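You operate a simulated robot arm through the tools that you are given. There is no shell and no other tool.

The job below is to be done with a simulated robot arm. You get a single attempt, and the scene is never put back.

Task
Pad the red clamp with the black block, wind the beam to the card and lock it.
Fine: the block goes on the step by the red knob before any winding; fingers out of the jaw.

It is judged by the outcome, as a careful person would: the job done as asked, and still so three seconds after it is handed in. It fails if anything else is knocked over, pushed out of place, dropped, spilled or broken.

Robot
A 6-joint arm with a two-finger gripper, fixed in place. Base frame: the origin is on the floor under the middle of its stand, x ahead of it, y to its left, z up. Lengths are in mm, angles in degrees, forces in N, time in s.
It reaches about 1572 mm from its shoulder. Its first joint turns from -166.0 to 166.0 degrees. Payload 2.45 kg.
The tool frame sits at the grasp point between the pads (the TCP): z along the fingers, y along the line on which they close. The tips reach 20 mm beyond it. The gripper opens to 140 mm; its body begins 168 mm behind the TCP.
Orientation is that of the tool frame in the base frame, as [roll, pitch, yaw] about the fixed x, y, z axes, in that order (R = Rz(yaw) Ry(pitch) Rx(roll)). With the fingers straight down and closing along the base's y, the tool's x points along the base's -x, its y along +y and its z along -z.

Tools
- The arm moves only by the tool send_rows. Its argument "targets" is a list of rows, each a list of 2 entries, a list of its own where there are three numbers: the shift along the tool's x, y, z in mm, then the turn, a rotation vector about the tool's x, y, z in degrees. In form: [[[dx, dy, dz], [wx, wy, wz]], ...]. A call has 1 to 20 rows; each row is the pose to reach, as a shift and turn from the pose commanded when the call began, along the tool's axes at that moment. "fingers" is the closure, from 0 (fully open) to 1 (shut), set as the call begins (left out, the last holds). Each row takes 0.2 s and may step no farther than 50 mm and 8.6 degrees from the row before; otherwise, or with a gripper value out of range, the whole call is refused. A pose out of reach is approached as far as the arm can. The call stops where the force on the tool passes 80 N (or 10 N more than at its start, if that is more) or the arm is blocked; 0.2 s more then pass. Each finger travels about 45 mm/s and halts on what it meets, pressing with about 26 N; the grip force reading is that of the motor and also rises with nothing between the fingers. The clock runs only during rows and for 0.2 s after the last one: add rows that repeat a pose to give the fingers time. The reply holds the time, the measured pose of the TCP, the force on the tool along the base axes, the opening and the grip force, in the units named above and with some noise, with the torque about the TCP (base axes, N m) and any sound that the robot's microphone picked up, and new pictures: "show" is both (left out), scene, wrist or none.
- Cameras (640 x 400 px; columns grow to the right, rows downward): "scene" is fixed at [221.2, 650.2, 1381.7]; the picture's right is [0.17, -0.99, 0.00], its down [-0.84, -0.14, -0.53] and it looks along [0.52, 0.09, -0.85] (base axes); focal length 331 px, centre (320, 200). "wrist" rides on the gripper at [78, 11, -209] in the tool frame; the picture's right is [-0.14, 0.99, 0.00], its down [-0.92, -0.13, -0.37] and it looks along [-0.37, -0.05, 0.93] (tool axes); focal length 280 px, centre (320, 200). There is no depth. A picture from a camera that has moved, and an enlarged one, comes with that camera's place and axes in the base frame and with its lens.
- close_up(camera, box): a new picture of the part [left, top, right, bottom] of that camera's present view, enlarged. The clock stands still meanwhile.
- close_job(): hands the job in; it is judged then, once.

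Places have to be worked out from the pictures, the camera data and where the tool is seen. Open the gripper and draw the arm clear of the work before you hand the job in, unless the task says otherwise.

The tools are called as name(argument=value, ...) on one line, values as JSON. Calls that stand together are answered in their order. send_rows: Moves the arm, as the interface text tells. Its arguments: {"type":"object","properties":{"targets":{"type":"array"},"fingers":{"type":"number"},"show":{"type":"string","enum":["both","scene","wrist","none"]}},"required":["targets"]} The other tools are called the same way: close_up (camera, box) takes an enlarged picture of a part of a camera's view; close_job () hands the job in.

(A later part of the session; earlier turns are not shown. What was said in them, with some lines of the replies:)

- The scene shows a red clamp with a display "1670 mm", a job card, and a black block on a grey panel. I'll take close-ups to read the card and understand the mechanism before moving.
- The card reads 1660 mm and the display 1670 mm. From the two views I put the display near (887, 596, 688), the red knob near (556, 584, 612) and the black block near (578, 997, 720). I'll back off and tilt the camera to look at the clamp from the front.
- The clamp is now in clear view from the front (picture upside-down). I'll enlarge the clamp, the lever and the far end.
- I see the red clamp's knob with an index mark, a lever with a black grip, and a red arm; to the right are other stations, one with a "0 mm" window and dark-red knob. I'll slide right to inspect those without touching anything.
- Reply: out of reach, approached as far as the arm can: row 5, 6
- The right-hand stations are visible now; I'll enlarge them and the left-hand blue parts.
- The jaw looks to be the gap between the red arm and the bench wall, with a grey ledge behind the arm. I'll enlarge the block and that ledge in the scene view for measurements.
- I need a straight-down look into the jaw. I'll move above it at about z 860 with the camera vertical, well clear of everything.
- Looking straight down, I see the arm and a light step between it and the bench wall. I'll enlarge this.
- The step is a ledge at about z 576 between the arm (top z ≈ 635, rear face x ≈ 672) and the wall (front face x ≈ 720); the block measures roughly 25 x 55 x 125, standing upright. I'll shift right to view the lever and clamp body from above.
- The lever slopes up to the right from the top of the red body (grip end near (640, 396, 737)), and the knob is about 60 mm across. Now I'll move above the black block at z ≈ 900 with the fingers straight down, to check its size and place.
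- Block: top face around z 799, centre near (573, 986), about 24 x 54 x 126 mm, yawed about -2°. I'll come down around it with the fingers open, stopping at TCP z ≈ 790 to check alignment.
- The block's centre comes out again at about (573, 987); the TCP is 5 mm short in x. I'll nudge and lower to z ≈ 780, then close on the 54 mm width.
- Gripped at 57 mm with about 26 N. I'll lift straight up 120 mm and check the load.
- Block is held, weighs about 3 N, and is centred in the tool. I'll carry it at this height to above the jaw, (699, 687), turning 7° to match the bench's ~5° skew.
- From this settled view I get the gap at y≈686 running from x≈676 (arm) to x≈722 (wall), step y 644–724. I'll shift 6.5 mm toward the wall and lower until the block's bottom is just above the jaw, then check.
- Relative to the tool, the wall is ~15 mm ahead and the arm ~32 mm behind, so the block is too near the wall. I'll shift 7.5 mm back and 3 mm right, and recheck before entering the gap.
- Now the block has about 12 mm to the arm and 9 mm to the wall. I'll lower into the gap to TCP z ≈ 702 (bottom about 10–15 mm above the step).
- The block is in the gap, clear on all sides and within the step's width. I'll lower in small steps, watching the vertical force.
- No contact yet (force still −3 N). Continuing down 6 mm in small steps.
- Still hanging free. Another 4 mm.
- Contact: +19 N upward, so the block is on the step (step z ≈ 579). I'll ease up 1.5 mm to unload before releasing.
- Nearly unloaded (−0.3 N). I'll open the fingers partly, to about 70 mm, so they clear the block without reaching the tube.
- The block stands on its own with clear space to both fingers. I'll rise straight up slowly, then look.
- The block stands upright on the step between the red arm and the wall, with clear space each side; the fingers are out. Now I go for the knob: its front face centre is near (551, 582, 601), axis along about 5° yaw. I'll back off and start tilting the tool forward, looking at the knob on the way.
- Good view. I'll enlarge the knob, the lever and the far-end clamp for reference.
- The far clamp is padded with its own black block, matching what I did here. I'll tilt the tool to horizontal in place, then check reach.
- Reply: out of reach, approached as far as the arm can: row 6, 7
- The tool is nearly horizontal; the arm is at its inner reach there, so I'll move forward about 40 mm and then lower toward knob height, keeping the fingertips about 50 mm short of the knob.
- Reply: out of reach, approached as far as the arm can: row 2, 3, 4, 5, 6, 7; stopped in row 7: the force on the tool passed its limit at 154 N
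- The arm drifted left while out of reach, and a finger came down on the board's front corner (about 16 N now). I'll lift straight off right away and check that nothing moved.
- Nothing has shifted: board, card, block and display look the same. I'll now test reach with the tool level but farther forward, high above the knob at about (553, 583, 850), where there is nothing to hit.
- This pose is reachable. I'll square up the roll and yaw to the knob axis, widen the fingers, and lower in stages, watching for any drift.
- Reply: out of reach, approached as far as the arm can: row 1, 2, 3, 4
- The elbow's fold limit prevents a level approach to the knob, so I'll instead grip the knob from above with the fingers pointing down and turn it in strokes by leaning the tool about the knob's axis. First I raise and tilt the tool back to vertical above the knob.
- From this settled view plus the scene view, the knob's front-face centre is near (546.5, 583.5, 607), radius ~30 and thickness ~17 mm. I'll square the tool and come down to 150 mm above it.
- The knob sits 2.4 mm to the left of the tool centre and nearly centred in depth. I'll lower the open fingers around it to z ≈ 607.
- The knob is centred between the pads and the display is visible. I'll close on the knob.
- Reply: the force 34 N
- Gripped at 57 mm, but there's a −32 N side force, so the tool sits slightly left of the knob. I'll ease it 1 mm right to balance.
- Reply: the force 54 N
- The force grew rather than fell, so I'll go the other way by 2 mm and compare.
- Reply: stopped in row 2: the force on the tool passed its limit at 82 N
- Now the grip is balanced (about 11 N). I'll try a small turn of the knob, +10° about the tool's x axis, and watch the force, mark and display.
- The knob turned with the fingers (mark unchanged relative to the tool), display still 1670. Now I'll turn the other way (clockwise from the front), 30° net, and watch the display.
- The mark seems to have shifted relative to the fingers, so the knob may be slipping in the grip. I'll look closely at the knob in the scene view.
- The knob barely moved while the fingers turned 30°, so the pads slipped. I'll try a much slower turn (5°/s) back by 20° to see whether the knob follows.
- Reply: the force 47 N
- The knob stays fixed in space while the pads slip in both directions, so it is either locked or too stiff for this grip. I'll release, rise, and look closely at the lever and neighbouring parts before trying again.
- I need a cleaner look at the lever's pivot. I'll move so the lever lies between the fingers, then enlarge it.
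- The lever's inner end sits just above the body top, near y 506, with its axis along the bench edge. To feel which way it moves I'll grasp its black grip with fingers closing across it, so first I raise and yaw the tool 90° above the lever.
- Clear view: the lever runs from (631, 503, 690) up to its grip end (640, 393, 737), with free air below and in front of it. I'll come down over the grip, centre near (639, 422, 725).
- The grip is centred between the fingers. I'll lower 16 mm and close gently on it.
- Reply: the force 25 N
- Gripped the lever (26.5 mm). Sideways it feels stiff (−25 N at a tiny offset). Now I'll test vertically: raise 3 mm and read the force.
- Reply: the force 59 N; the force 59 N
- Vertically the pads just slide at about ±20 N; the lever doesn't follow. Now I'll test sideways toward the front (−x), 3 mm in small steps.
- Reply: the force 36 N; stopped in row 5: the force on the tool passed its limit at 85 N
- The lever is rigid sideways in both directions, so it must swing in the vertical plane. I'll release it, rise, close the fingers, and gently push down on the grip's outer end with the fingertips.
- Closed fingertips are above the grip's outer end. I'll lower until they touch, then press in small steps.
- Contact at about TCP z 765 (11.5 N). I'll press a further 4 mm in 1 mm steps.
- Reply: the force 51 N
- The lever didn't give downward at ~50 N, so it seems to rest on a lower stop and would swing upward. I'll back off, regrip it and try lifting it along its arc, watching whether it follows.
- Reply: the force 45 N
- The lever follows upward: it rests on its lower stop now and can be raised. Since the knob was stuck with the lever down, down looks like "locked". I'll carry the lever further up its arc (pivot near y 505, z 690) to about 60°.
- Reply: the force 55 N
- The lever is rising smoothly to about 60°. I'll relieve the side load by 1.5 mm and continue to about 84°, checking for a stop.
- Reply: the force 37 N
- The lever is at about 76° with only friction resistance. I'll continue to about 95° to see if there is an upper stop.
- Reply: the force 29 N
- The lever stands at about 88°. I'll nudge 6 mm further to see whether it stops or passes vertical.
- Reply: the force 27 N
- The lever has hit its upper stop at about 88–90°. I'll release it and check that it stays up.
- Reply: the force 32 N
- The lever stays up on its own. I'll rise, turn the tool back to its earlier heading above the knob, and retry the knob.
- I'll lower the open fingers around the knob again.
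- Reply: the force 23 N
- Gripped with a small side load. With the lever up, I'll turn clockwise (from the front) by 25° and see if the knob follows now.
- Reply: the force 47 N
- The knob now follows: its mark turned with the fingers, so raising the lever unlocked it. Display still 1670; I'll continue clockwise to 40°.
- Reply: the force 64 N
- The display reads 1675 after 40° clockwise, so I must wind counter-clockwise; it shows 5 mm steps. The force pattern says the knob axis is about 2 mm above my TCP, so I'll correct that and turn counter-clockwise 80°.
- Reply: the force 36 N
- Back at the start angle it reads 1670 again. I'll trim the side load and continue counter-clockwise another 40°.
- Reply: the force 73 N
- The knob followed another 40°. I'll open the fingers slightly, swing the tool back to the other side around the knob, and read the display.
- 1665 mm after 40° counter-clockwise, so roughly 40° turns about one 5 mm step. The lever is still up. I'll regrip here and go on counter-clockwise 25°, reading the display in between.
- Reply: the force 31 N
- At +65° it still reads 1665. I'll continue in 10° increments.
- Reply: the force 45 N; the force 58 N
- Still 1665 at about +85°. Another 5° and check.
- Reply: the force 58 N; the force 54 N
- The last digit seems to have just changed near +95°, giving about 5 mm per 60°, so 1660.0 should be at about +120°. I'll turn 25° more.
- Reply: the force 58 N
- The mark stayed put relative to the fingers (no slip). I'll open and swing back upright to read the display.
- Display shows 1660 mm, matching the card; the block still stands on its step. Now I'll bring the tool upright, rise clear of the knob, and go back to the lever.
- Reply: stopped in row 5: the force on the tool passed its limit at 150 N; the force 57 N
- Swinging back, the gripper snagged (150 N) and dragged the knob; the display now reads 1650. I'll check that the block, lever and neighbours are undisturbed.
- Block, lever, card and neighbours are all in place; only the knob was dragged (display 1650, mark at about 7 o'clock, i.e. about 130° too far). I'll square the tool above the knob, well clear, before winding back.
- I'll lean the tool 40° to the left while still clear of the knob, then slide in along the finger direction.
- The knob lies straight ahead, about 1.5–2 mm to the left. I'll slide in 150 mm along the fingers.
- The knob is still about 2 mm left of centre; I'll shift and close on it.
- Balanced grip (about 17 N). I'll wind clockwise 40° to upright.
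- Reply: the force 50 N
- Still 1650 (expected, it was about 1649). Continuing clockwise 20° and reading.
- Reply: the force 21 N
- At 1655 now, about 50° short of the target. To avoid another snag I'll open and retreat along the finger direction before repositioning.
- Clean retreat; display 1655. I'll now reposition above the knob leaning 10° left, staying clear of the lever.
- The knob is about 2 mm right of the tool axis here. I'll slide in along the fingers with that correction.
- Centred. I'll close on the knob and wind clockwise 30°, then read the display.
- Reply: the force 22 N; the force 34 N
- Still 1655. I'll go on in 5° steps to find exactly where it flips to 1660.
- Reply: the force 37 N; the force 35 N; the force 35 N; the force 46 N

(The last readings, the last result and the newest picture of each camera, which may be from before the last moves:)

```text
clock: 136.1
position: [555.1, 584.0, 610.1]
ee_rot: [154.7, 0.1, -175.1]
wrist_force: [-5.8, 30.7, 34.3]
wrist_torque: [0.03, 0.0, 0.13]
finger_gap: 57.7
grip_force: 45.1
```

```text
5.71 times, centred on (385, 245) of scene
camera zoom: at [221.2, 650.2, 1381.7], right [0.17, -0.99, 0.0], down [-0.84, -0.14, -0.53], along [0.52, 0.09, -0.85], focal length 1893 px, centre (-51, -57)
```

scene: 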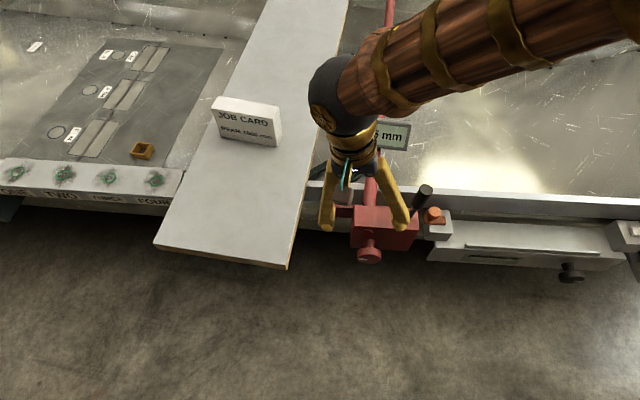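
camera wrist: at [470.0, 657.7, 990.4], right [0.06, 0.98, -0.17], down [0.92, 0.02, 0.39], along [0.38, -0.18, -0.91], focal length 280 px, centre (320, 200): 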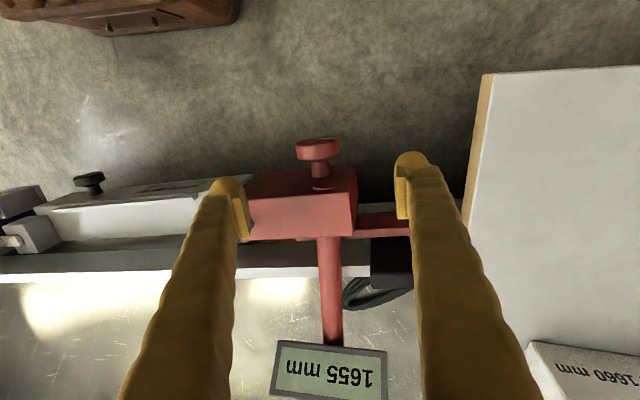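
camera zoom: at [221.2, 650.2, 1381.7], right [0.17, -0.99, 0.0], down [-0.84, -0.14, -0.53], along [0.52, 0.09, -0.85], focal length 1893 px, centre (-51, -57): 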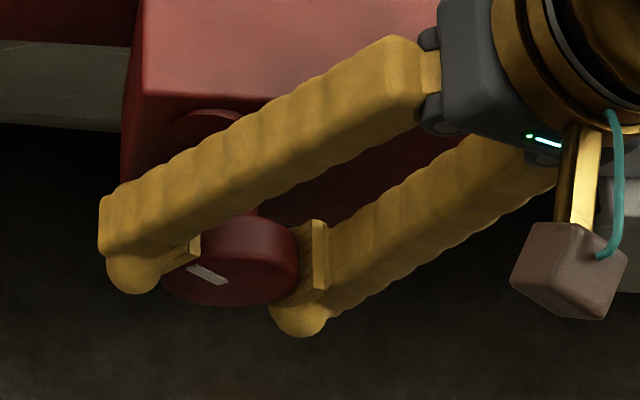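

It flipped to 1660 at about −17°, so 1660.0 lies roughly 30° further. I'll wind on 15–20° more to sit well inside the 1660 band.

send_rows(targets=[[[0, 0.3, 0], [-5, 0, 0]], [[0, 0.3, 0], [-10, 0, 0]], [[0, 0.3, 0], [-15, 0, 0]], [[0, 0.3, 0], [-17.5, 0, 0]], [[0, 0.3, 0], [-20, 0, 0]], [[0, 0.3, 0], [-20, 0, 0]]], show="none")

close_up(camera="scene", box=[310, 100, 470, 280])

close_up(camera="scene", box=[335, 210, 435, 280])

```text
clock: 137.5
position: [556.7, 583.0, 610.0]
ee_rot: [134.9, 0.2, -175.3]
wrist_force: [17.8, 44.8, 36.0]
wrist_torque: [-0.03, 0.12, -0.21]
finger_gap: 57.8
grip_force: 45.0
```

```text
2.22 times, centred on (390, 190) of scene
camera zoom: at [221.2, 650.2, 1381.7], right [0.17, -0.99, 0.0], down [-0.84, -0.14, -0.53], along [0.52, 0.09, -0.85], focal length 736 px, centre (164, 222)
```

zoom: 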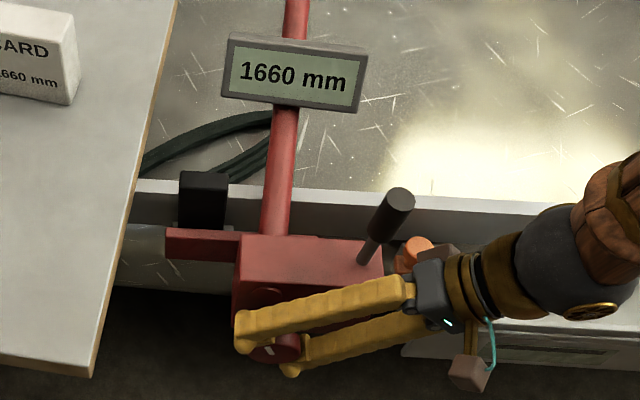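

```text
5.71 times, centred on (385, 245) of scene
camera zoom: at [221.2, 650.2, 1381.7], right [0.17, -0.99, 0.0], down [-0.84, -0.14, -0.53], along [0.52, 0.09, -0.85], focal length 1893 px, centre (-51, -57)
```

zoom: 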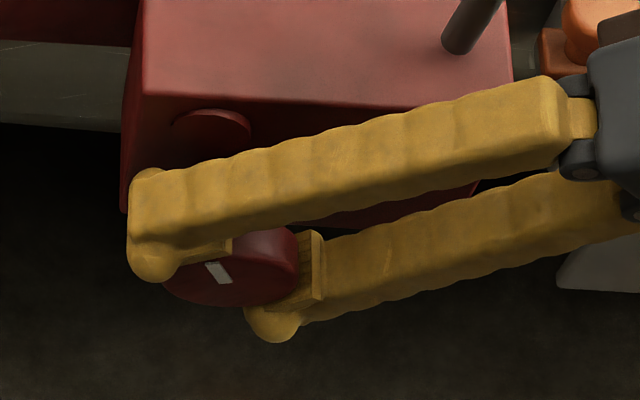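

Reads 1660 and should be within a few tenths of it. I'll relieve the side load, open the fingers, and back straight out.

send_rows(targets=[[[0, 0.7, 0], [0, 0, 0]], [[0, 1.4, 0], [0, 0, 0]], [[0, 1.4, 0], [0, 0, 0]]], show="none")

send_rows(targets=[[[0, 0, 0], [0, 0, 0]], [[0, 0, 0], [0, 0, 0]], [[0, 0, 0], [0, 0, 0]], [[0, 0, 0], [0, 0, 0]]], fingers=0.14, show="none")

send_rows(targets=[[[0, 0, -30], [0, 0, 0]], [[0, 0, -65], [0, 0, 0]], [[0, 0, -100], [0, 0, 0]], [[0, 0, -135], [0, 0, 0]], [[0, 0, -135], [0, 0, 0]]])

close_up(camera="scene", box=[310, 100, 470, 280])

```text
clock: 138.3
position: [556.6, 582.6, 610.1]
ee_rot: [134.9, 0.2, -175.3]
wrist_force: [28.1, 10.3, 51.6]
wrist_torque: [0.07, 0.31, -0.54]
finger_gap: 57.4
grip_force: 44.9
```

```text
clock: 139.3
position: [555.8, 583.5, 607.4]
ee_rot: [135.1, 0.2, -175.2]
wrist_force: [0.3, 0.3, 0.1]
wrist_torque: [-0.01, 0.0, -0.02]
finger_gap: 120.4
grip_force: 0.1
```

```text
clock: 140.5
position: [564.7, 488.0, 702.9]
ee_rot: [135.0, 0.1, -175.2]
wrist_force: [-0.3, -0.1, 1.0]
wrist_torque: [0.02, 0.01, -0.01]
finger_gap: 120.3
grip_force: 0.0
camera wrist: at [497.5, 343.3, 858.4], right [0.08, 0.71, 0.7], down [0.95, -0.27, 0.17], along [0.31, 0.65, -0.69], focal length 280 px, centre (320, 200)
```

scene: 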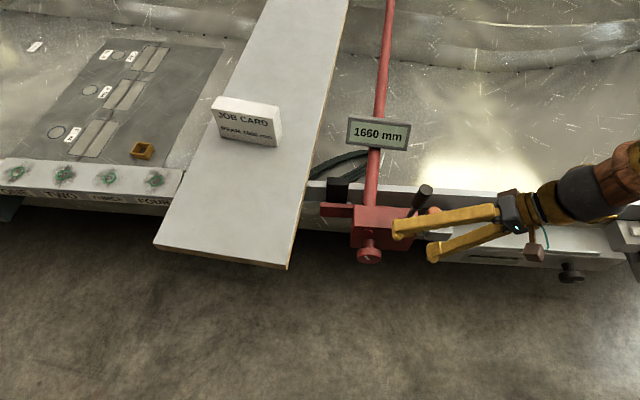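
wrist: 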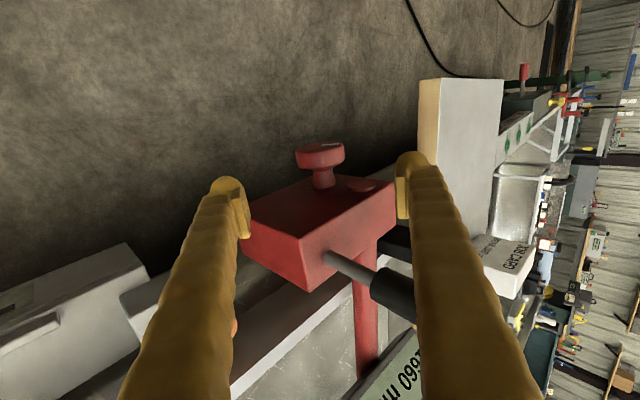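

```text
2.22 times, centred on (390, 190) of scene
camera zoom: at [221.2, 650.2, 1381.7], right [0.17, -0.99, 0.0], down [-0.84, -0.14, -0.53], along [0.52, 0.09, -0.85], focal length 736 px, centre (164, 222)
```

zoom: 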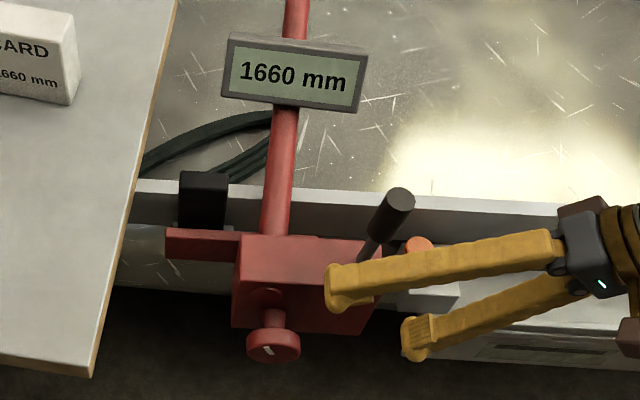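

Out cleanly, display 1660. I'll check the knob mark, block and lever once more.

close_up(camera="scene", box=[345, 230, 395, 270])

close_up(camera="scene", box=[300, 160, 380, 220])

```text
10.00 times, centred on (370, 250) of scene
camera zoom: at [221.2, 650.2, 1381.7], right [0.17, -0.99, 0.0], down [-0.84, -0.14, -0.53], along [0.52, 0.09, -0.85], focal length 3312 px, centre (-180, -300)
```

zoom: 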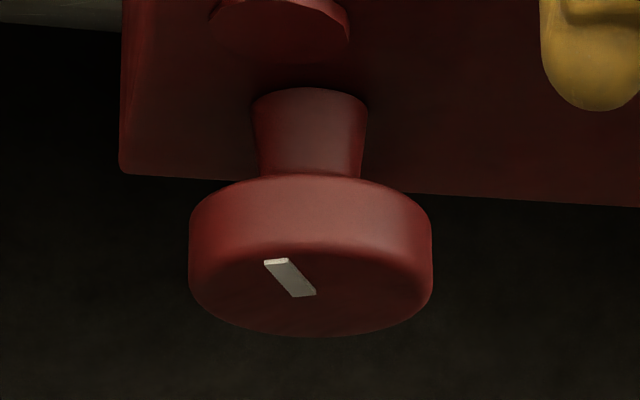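

```text
6.67 times, centred on (340, 190) of scene
camera zoom: at [221.2, 650.2, 1381.7], right [0.17, -0.99, 0.0], down [-0.84, -0.14, -0.53], along [0.52, 0.09, -0.85], focal length 2208 px, centre (187, 267)
```

zoom: 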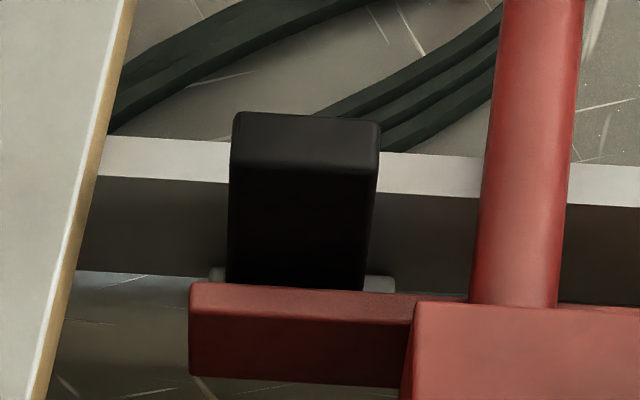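

The mark works out to about 121° of travel, i.e. 1659.9 mm — spot on, and the block is undisturbed. Now to the lever: I'll rise, straighten and yaw the tool 90° over it.

send_rows(targets=[[[0, 21.2, -19.2], [6.43, 0, 0]], [[0, 42.4, -38.4], [12.86, 0, 0]], [[0, 63.6, -57.6], [19.3, 0, 0]], [[0, 84.9, -76.7], [25.7, 0, 0]], [[0, 106.1, -95.9], [32.1, 0, 0]], [[0, 127.3, -115.1], [38.6, 0, 0]], [[0, 148.5, -134.3], [45, 0, 0]], [[0, 148.5, -134.3], [45, 0, 0]]], show="none")

send_rows(targets=[[[-6, -0.6, 2], [0, 0, 8.2]], [[-12, -1.2, 4], [0, 0, 16.4]], [[-18, -1.8, 6], [0, 0, 24.6]], [[-24, -2.4, 8], [0, 0, 32.8]], [[-30, -3, 10], [0, 0, 41]], [[-36, -3.6, 12], [0, 0, 49.2]], [[-42, -4.2, 14], [0, 0, 57.4]], [[-48, -4.8, 16], [0, 0, 65.6]], [[-54, -5.4, 18], [0, 0, 73.8]], [[-60, -6, 20], [0, 0, 82]], [[-65.7, -6.7, 20], [0, 0, 90]], [[-65.7, -6.7, 20], [0, 0, 90]]], fingers=0.43)

close_up(camera="wrist", box=[220, 60, 420, 260])

```text
clock: 142.3
position: [562.9, 499.9, 906.3]
ee_rot: [-179.9, 0.2, -175.2]
wrist_force: [0.0, 0.5, 0.4]
wrist_torque: [-0.03, -0.02, 0.03]
finger_gap: 120.4
grip_force: 0.1
```

```text
clock: 144.9
position: [627.9, 497.3, 884.1]
ee_rot: [179.9, 0.0, 94.7]
wrist_force: [0.7, 0.0, 0.9]
wrist_torque: [0.0, 0.0, -0.02]
finger_gap: 79.9
grip_force: 0.1
camera wrist: at [632.5, 576.8, 1093.7], right [1.0, -0.06, 0.0], down [-0.05, -0.93, 0.37], along [-0.02, -0.37, -0.93], focal length 280 px, centre (320, 200)
```

scene: 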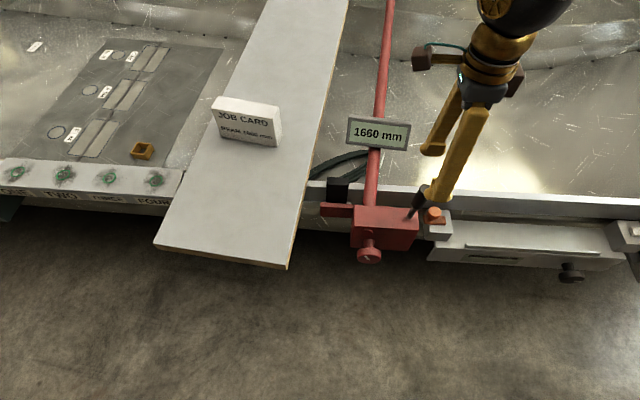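
wrist: 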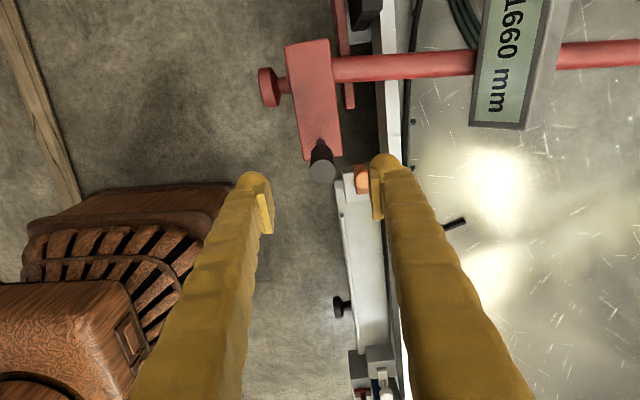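

```text
2.00 times, centred on (320, 160) of wrist
camera zoom: at [632.5, 576.8, 1093.7], right [1.0, -0.06, 0.0], down [-0.05, -0.93, 0.37], along [-0.02, -0.37, -0.93], focal length 561 px, centre (320, 280)
```

zoom: 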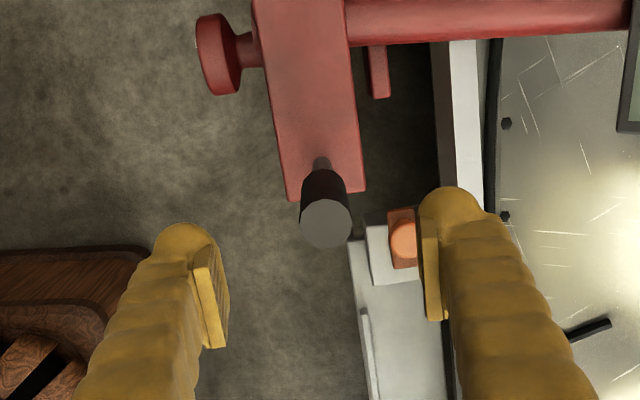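

The lever stands at about 83°, 2.7 mm off the tool centre. I'll lower over it and grip.

send_rows(targets=[[[0, 2.7, 40], [0, 0, 0]], [[0, 2.7, 75], [0, 0, 0]], [[0, 2.7, 104], [0, 0, 0]], [[0, 2.7, 104], [0, 0, 0]]], show="none")

close_up(camera="wrist", box=[220, 60, 420, 260])

send_rows(targets=[[[0, 0, 0], [0, 0, 0]], [[0, 0, 0], [0, 0, 0]], [[0, 0, 0], [0, 0, 0]], [[0, 0, 0], [0, 0, 0]], [[0, 0, 0], [0, 0, 0]]], fingers=1.0, show="none")

close_up(camera="wrist", box=[220, 60, 420, 260])

```text
clock: 145.9
position: [630.6, 499.5, 782.8]
ee_rot: [179.9, -0.1, 94.9]
wrist_force: [-0.8, 0.5, 0.0]
wrist_torque: [-0.01, -0.03, 0.02]
finger_gap: 79.8
grip_force: 0.1
```

```text
2.00 times, centred on (320, 160) of wrist
camera zoom: at [634.6, 577.9, 990.9], right [1.0, -0.05, 0.0], down [-0.05, -0.93, 0.37], along [-0.02, -0.37, -0.93], focal length 561 px, centre (320, 280)
```

zoom: 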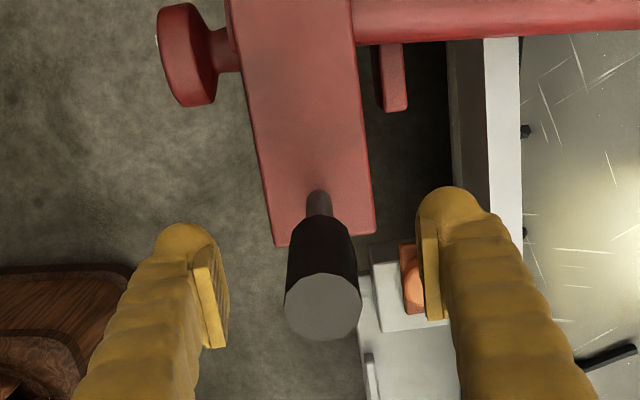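

```text
clock: 147.1
position: [631.0, 499.5, 782.0]
ee_rot: [179.8, -0.1, 94.8]
wrist_force: [12.4, 0.9, -3.9]
wrist_torque: [0.01, -0.1, 0.0]
finger_gap: 26.5
grip_force: 41.1
```

```text
2.00 times, centred on (320, 160) of wrist
camera zoom: at [634.9, 577.9, 991.1], right [1.0, -0.05, 0.0], down [-0.05, -0.93, 0.37], along [-0.02, -0.37, -0.93], focal length 561 px, centre (320, 280)
```

zoom: 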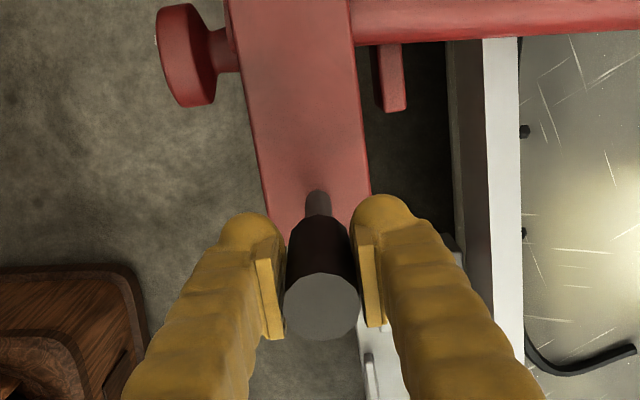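

Gripped. I'll swing the lever down along its arc toward the lower stop.

send_rows(targets=[[[-4.2, 0, 0.4], [0, 0, 0]], [[-8.5, 0, 1.1], [0, 0, 0]], [[-12.5, 0, 1.9], [0, 0, 0]], [[-16.4, 0, 2.8], [0, 0, 0]], [[-20.3, 0, 4], [0, 0, 0]], [[-24.1, 0, 5.3], [0, 0, 0]], [[-27.9, 0, 6.7], [0, 0, 0]], [[-31.5, 0, 8.3], [0, 0, 0]], [[-35.1, 0, 10.1], [0, 0, 0]], [[-38.6, 0, 12.1], [0, 0, 0]], [[-42.1, 0, 14.2], [0, 0, 0]], [[-45.4, 0, 16.4], [0, 0, 0]], [[-48.7, 0, 18.8], [0, 0, 0]], [[-51.8, 0, 21.3], [0, 0, 0]], [[-51.8, 0, 21.3], [0, 0, 0]]])

close_up(camera="scene", box=[390, 150, 510, 250])

```text
clock: 150.3
position: [636.6, 444.3, 759.8]
ee_rot: [179.8, -0.1, 94.8]
wrist_force: [35.9, 4.8, 5.6]
wrist_torque: [0.48, -0.2, -0.34]
finger_gap: 25.4
grip_force: 44.8
camera wrist: at [639.9, 523.2, 968.8], right [1.0, -0.05, 0.0], down [-0.05, -0.93, 0.37], along [-0.02, -0.37, -0.93], focal length 280 px, centre (320, 200)
```

scene: 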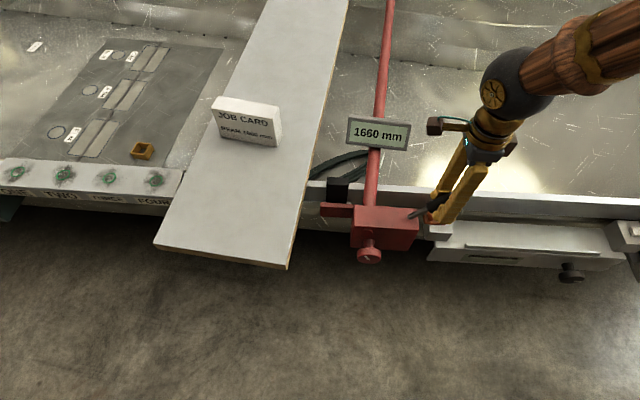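
wrist: 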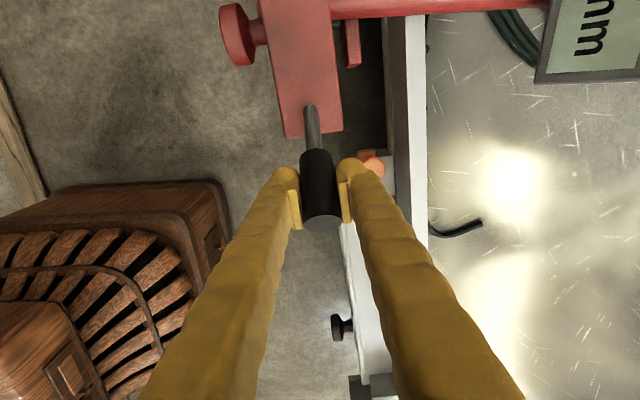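

```text
4.00 times, centred on (450, 200) of scene
camera zoom: at [221.2, 650.2, 1381.7], right [0.17, -0.99, 0.0], down [-0.84, -0.14, -0.53], along [0.52, 0.09, -0.85], focal length 1325 px, centre (-200, 200)
```

zoom: 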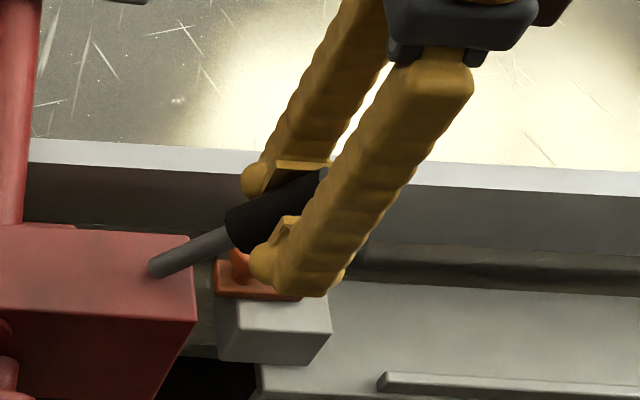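

send_rows(targets=[[[-3, 1, 2.7], [0, 0, 0]], [[-6, 1, 5.4], [0, 0, 0]], [[-8.8, 1, 8.4], [0, 0, 0]], [[-11.4, 1, 11.4], [0, 0, 0]], [[-13.9, 1, 14.6], [0, 0, 0]], [[-16.3, 1, 17.8], [0, 0, 0]], [[-18.5, 1, 21.1], [0, 0, 0]], [[-20.6, 1, 24.5], [0, 0, 0]], [[-22.2, 1, 27.4], [0, 0, 0]], [[-23.7, 1, 30.3], [0, 0, 0]], [[-25, 1, 33.2], [0, 0, 0]], [[-26.3, 1, 36.1], [0, 0, 0]], [[-26.3, 1, 36.1], [0, 0, 0]]])

close_up(camera="scene", box=[390, 170, 510, 250])

close_up(camera="wrist", box=[220, 60, 420, 260])

```text
clock: 153.1
position: [638.7, 418.6, 724.0]
ee_rot: [179.9, -0.2, 94.8]
wrist_force: [20.3, -11.2, 19.9]
wrist_torque: [1.2, 0.79, 0.32]
finger_gap: 23.4
grip_force: 44.8
camera wrist: at [642.7, 498.1, 932.7], right [1.0, -0.05, 0.0], down [-0.05, -0.93, 0.37], along [-0.02, -0.37, -0.93], focal length 280 px, centre (320, 200)
```

scene: 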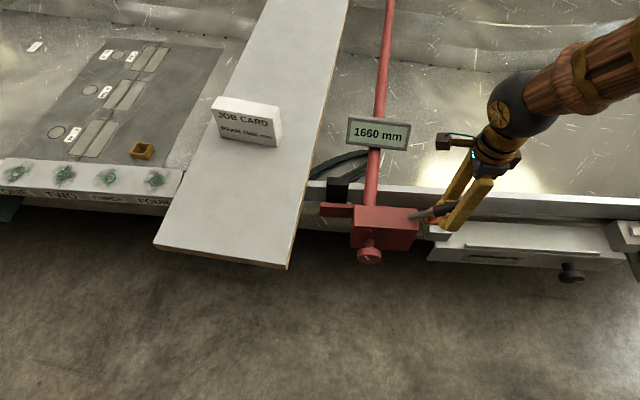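
wrist: 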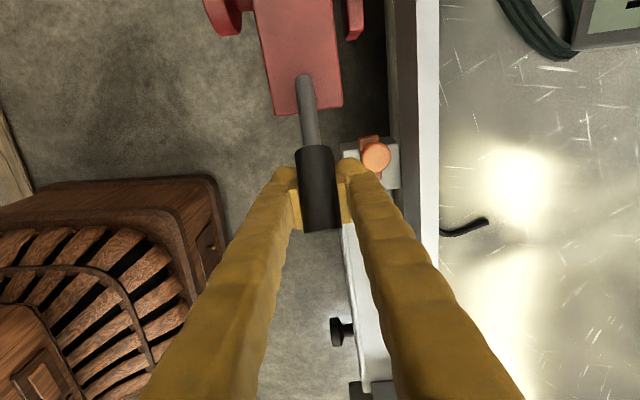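

```text
5.00 times, centred on (450, 210) of scene
camera zoom: at [221.2, 650.2, 1381.7], right [0.17, -0.99, 0.0], down [-0.84, -0.14, -0.53], along [0.52, 0.09, -0.85], focal length 1656 px, centre (-330, 150)
```

zoom: 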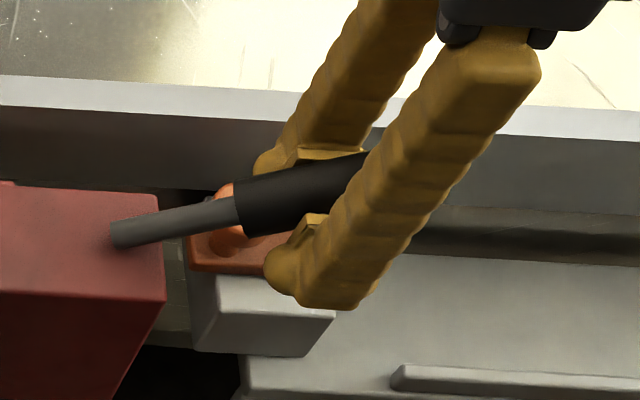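

```text
2.00 times, centred on (320, 160) of wrist
camera zoom: at [642.7, 498.1, 932.7], right [1.0, -0.05, 0.0], down [-0.05, -0.93, 0.37], along [-0.02, -0.37, -0.93], focal length 561 px, centre (320, 280)
```

zoom: 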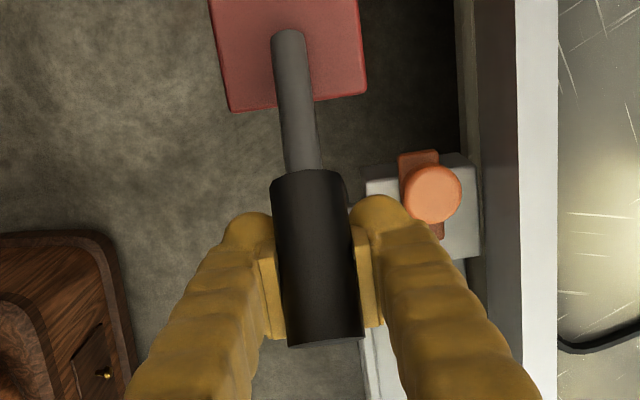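

The lever slipped a little in the pads and stopped a few degrees short of its lower stop. I'll release, rise, close the fingers, and press it down fully from above.

send_rows(targets=[[[0, 0, 0], [0, 0, 0]], [[0, 0, 0], [0, 0, 0]], [[0, 0, 0], [0, 0, 0]], [[0, 0, 0], [0, 0, 0]]], fingers=0.5, show="none")

send_rows(targets=[[[0, 0, -25], [0, 0, 0]], [[0, 0, -65], [0, 0, 0]], [[0, 0, -90], [0, 0, 0]], [[-14, 0, -90], [0, 0, 0]], [[-14, 0, -90], [0, 0, 0]]], show="none")

send_rows(targets=[[[0, 0, 0], [0, 0, 0]], [[0, 0, 0], [0, 0, 0]], [[0, 0, 0], [0, 0, 0]], [[0, 0, 0], [0, 0, 0]], [[0, 0, 0], [0, 0, 0]]], fingers=1.0)

close_up(camera="wrist", box=[220, 60, 420, 260])

close_up(camera="scene", box=[390, 170, 510, 250])

```text
clock: 154.1
position: [637.9, 418.3, 723.3]
ee_rot: [179.9, 0.0, 94.8]
wrist_force: [-0.5, 0.8, 0.4]
wrist_torque: [0.0, -0.02, -0.02]
finger_gap: 70.0
grip_force: 0.0
```

```text
clock: 155.3
position: [642.5, 404.1, 814.5]
ee_rot: [179.8, 0.0, 94.8]
wrist_force: [0.1, 0.4, 0.5]
wrist_torque: [-0.02, 0.01, -0.03]
finger_gap: 69.9
grip_force: 0.0
```

```text
clock: 156.5
position: [643.0, 403.9, 815.7]
ee_rot: [-180.0, 0.0, 94.8]
wrist_force: [-0.7, 0.4, 0.3]
wrist_torque: [0.01, 0.02, 0.0]
finger_gap: 0.0
grip_force: 25.3
camera wrist: at [646.3, 483.1, 1024.2], right [1.0, -0.05, 0.0], down [-0.05, -0.93, 0.37], along [-0.02, -0.37, -0.93], focal length 280 px, centre (320, 200)
```

scene: 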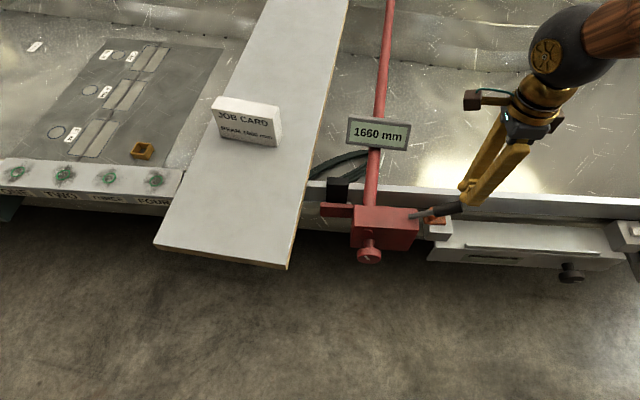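
wrist: 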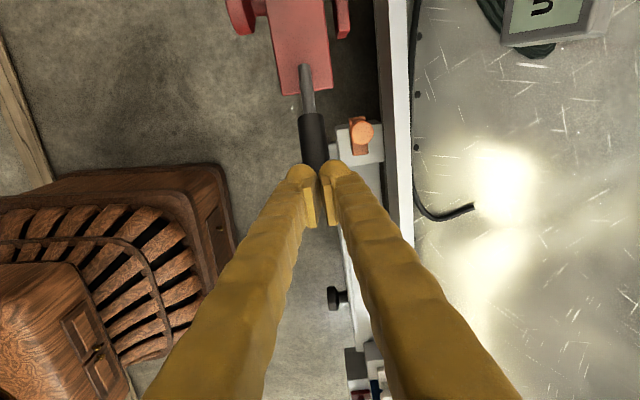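

```text
2.00 times, centred on (320, 160) of wrist
camera zoom: at [646.3, 483.1, 1024.2], right [1.0, -0.05, 0.0], down [-0.05, -0.93, 0.37], along [-0.02, -0.37, -0.93], focal length 561 px, centre (320, 280)
```

zoom: 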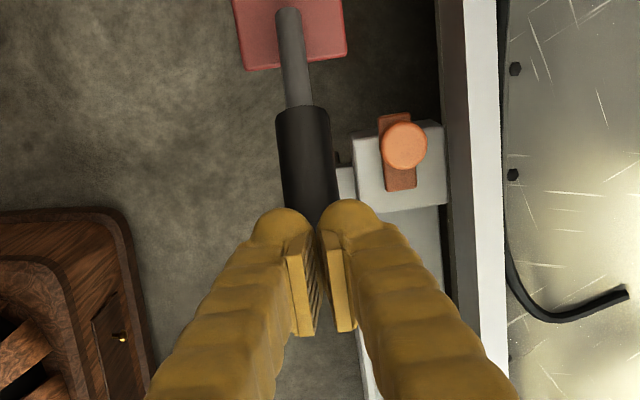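

```text
5.00 times, centred on (450, 210) of scene
camera zoom: at [221.2, 650.2, 1381.7], right [0.17, -0.99, 0.0], down [-0.84, -0.14, -0.53], along [0.52, 0.09, -0.85], focal length 1656 px, centre (-330, 150)
```

zoom: 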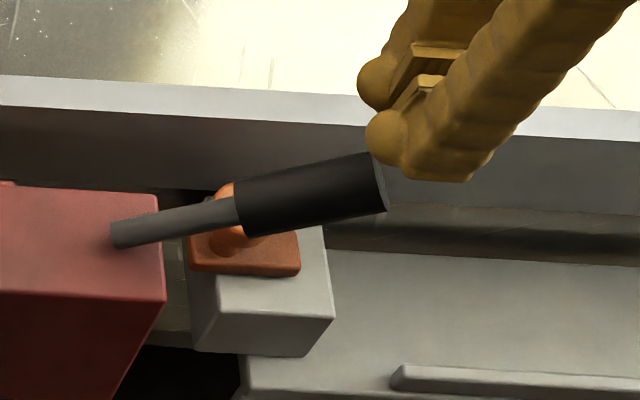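

I'll shift to sit over the grip and press down in 2 mm steps to the stop.

send_rows(targets=[[[7, -2, 10], [0, 0, 0]], [[7, -2, 28], [0, 0, 0]], [[7, -2, 31], [0, 0, 0]], [[7, -2, 34], [0, 0, 0]], [[7, -2, 37], [0, 0, 0]], [[7, -2, 40], [0, 0, 0]], [[7, -2, 43], [0, 0, 0]], [[7, -2, 46], [0, 0, 0]], [[7, -2, 48], [0, 0, 0]], [[7, -2, 50], [0, 0, 0]], [[7, -2, 50], [0, 0, 0]]], show="none")

close_up(camera="scene", box=[390, 170, 510, 250])

```text
clock: 158.9
position: [637.9, 411.8, 763.3]
ee_rot: [179.9, 0.0, 94.8]
wrist_force: [0.2, 0.4, -0.2]
wrist_torque: [0.0, 0.01, 0.01]
finger_gap: 0.3
grip_force: 25.8
```

```text
5.00 times, centred on (450, 210) of scene
camera zoom: at [221.2, 650.2, 1381.7], right [0.17, -0.99, 0.0], down [-0.84, -0.14, -0.53], along [0.52, 0.09, -0.85], focal length 1656 px, centre (-330, 150)
```

zoom: 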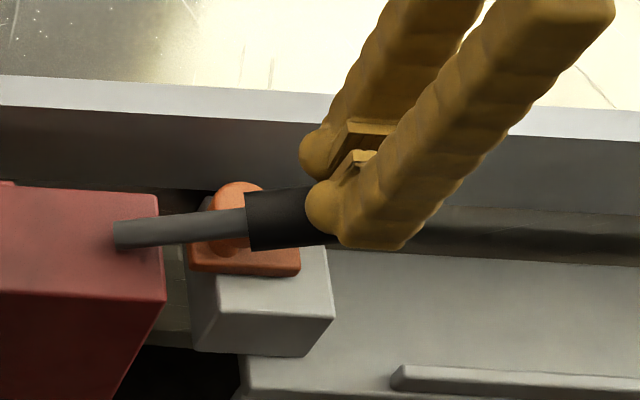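

The lever is now back at the position it had at the start (its lower stop). I'll press a few mm more to confirm it is seated.

send_rows(targets=[[[0, 0, 1], [0, 0, 0]], [[0, 0, 2], [0, 0, 0]], [[0, 0, 3], [0, 0, 0]], [[0, 0, 4], [0, 0, 0]], [[0, 0, 4], [0, 0, 0]]], show="none")

close_up(camera="scene", box=[310, 100, 470, 280])

```text
clock: 160.1
position: [637.3, 412.9, 760.7]
ee_rot: [179.7, 0.0, 94.8]
wrist_force: [19.8, 4.2, 38.2]
wrist_torque: [-0.4, -0.51, 0.59]
finger_gap: 0.0
grip_force: 26.0
```

```text
2.22 times, centred on (390, 190) of scene
camera zoom: at [221.2, 650.2, 1381.7], right [0.17, -0.99, 0.0], down [-0.84, -0.14, -0.53], along [0.52, 0.09, -0.85], focal length 736 px, centre (164, 222)
```

zoom: 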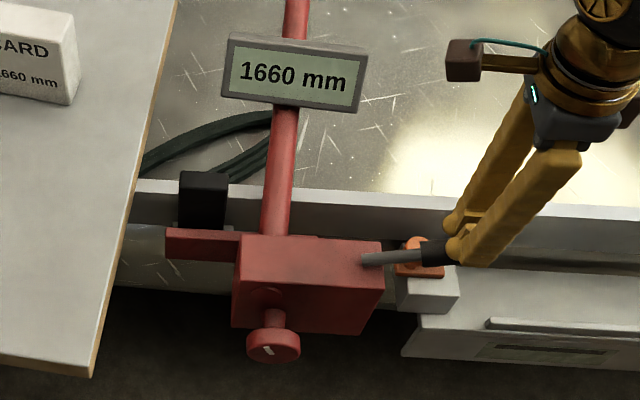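

The lever is firmly down on its stop (38 N) and the display holds 1660. I'll rise clear, open the gripper, and draw back for a final look.

send_rows(targets=[[[0, 0, -15], [0, 0, 0]], [[0, 0, -50], [0, 0, 0]], [[0, 0, -95], [0, 0, 0]], [[0, 0, -140], [0, 0, 0]], [[0, 0, -180], [0, 0, 0]]], show="none")

send_rows(targets=[[[4, -45, -10], [0, 0, 0]], [[8, -90, -20], [0, 0, 0]], [[12, -135, -30], [0, 0, 0]], [[12, -150, -40], [0, 0, 0]], [[12, -150, -40], [0, 0, 0]], [[12, -150, -40], [0, 0, 0]]], fingers=0.0)

close_up(camera="scene", box=[290, 100, 490, 280])

close_up(camera="scene", box=[390, 170, 510, 250])

close_up(camera="scene", box=[300, 160, 380, 220])

```text
clock: 161.3
position: [636.1, 411.9, 937.7]
ee_rot: [-180.0, -0.1, 94.7]
wrist_force: [0.3, -0.1, 0.4]
wrist_torque: [0.0, 0.01, -0.01]
finger_gap: 0.1
grip_force: 26.5
```

```text
clock: 162.7
position: [485.4, 409.2, 979.7]
ee_rot: [179.9, 0.1, 94.8]
wrist_force: [-0.3, -0.3, 0.4]
wrist_torque: [-0.02, 0.01, 0.03]
finger_gap: 124.2
grip_force: 0.0
camera wrist: at [490.4, 488.2, 1189.0], right [1.0, -0.05, 0.0], down [-0.05, -0.93, 0.37], along [-0.02, -0.37, -0.93], focal length 280 px, centre (320, 200)
```

scene: 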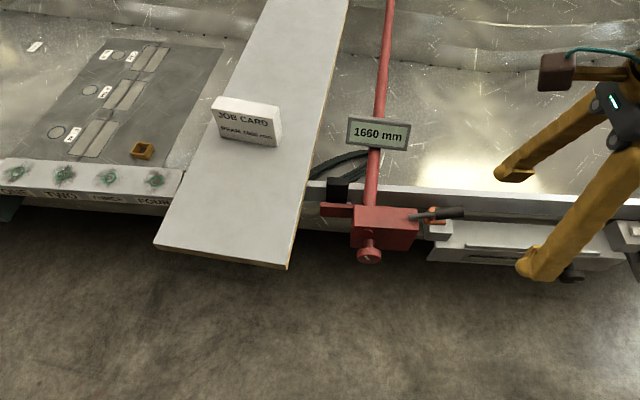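
wrist: 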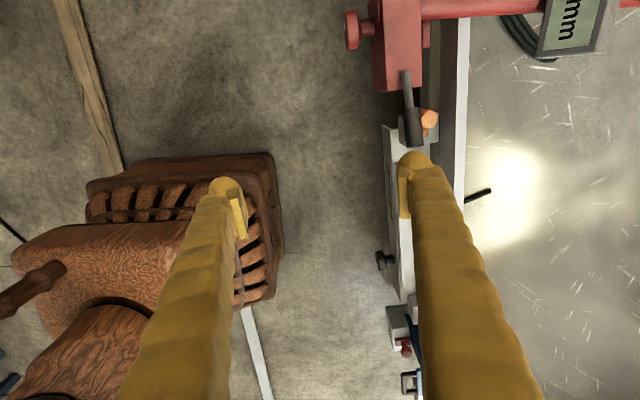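

```text
2.22 times, centred on (390, 190) of scene
camera zoom: at [221.2, 650.2, 1381.7], right [0.17, -0.99, 0.0], down [-0.84, -0.14, -0.53], along [0.52, 0.09, -0.85], focal length 736 px, centre (164, 222)
```

zoom: 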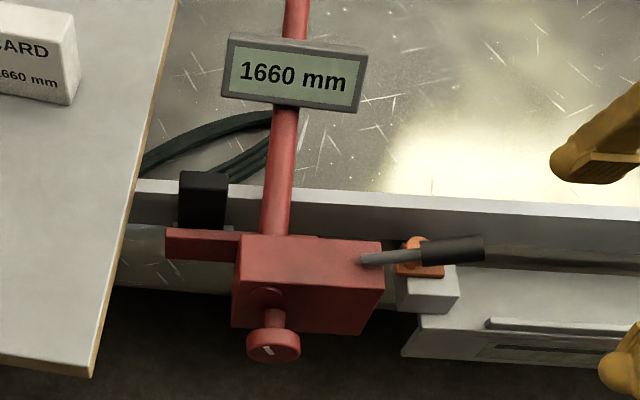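

```text
5.00 times, centred on (450, 210) of scene
camera zoom: at [221.2, 650.2, 1381.7], right [0.17, -0.99, 0.0], down [-0.84, -0.14, -0.53], along [0.52, 0.09, -0.85], focal length 1656 px, centre (-330, 150)
```

zoom: 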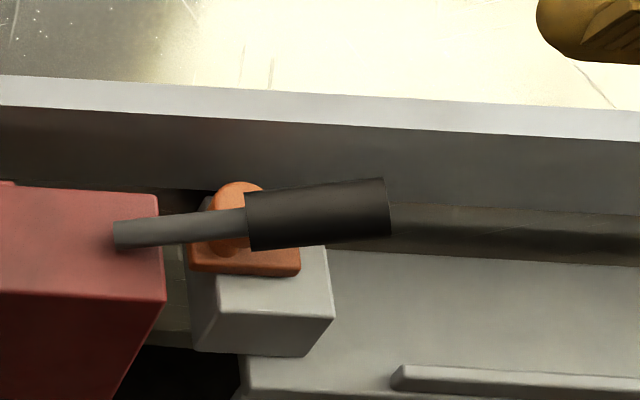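

```text
6.67 times, centred on (340, 190) of scene
camera zoom: at [221.2, 650.2, 1381.7], right [0.17, -0.99, 0.0], down [-0.84, -0.14, -0.53], along [0.52, 0.09, -0.85], focal length 2208 px, centre (187, 267)
```

zoom: 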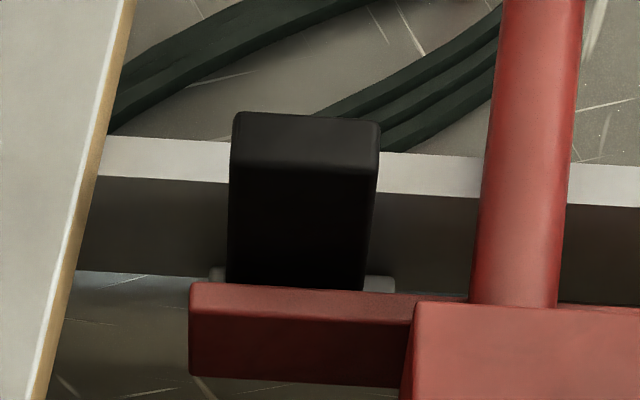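

Everything checks out: display 1660, lever down as at its stop, block standing on the step, nothing else moved. I'll let the gripper finish opening and confirm it stays stable.

send_rows(targets=[[[0, -20, -20], [0, 0, 0]], [[0, -20, -20], [0, 0, 0]], [[0, -20, -20], [0, 0, 0]], [[0, -20, -20], [0, 0, 0]], [[0, -20, -20], [0, 0, 0]], [[0, -20, -20], [0, 0, 0]]], fingers=0.0, show="scene")

close_up(camera="scene", box=[290, 100, 490, 280])

```text
clock: 164.1
position: [465.9, 408.5, 1000.3]
ee_rot: [179.9, 0.0, 94.9]
wrist_force: [0.1, 0.0, -1.2]
wrist_torque: [-0.02, 0.0, 0.05]
finger_gap: 140.0
grip_force: 0.1
```

scene: 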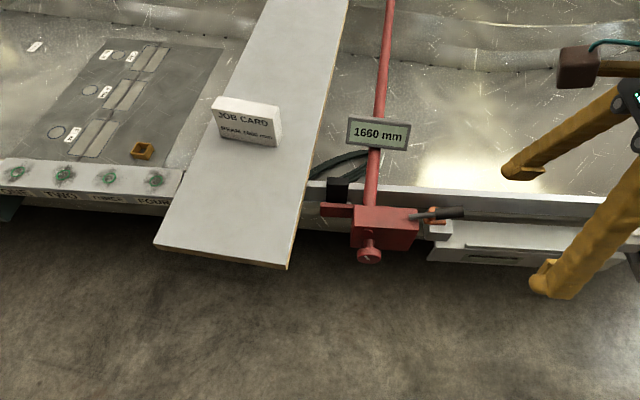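

```text
2.22 times, centred on (390, 190) of scene
camera zoom: at [221.2, 650.2, 1381.7], right [0.17, -0.99, 0.0], down [-0.84, -0.14, -0.53], along [0.52, 0.09, -0.85], focal length 736 px, centre (164, 222)
```

zoom: 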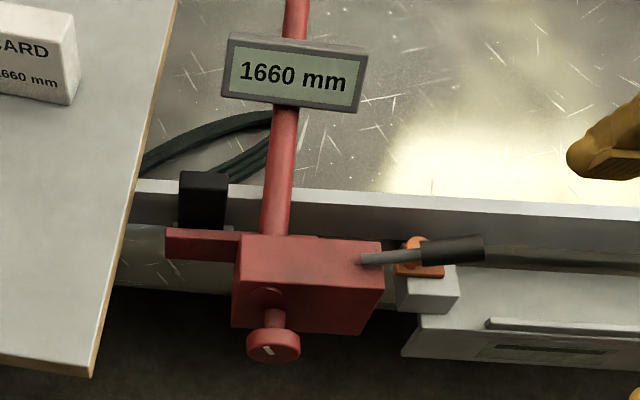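

The gripper is fully open and clear. The block pads the clamp on its step, the display holds 1660 mm as on the card, and the lever is down and locked. I'm handing the job in.

close_job()

```text
The job is handed in.
```

I placed the block, wound the beam to the card and locked it, then handed the job in. At the last look, nothing had moved.

- **Block:** it went on the step by the red knob before any winding. It stands between the red arm and the bench wall, with about 10 mm free on each side. It is not squeezed, because the red arm did not move as I wound. The fingers stayed out of the jaw.
- **Beam:** the display reads 1660 mm, matching the card. It shows 5 mm steps, and from the knob's mark I estimate about 1659.9 mm.
- **Lock:** the lever is pressed down on its stop. I took down as locked because the knob would not turn until I raised the lever. I did not test the knob again after lowering it.

Three things went wrong on the way:

- **Board corner:** a finger came down on the front corner of the board with 154 N. The board and the job card looked unmoved.
- **Wrong direction:** I first turned the knob clockwise, and the display went to 1675 before I reversed.
- **Knob dragged:** one return swing snagged with about 150 N. It, or the lift straight after it, turned the knob on to 1650, so I wound back to 1660.
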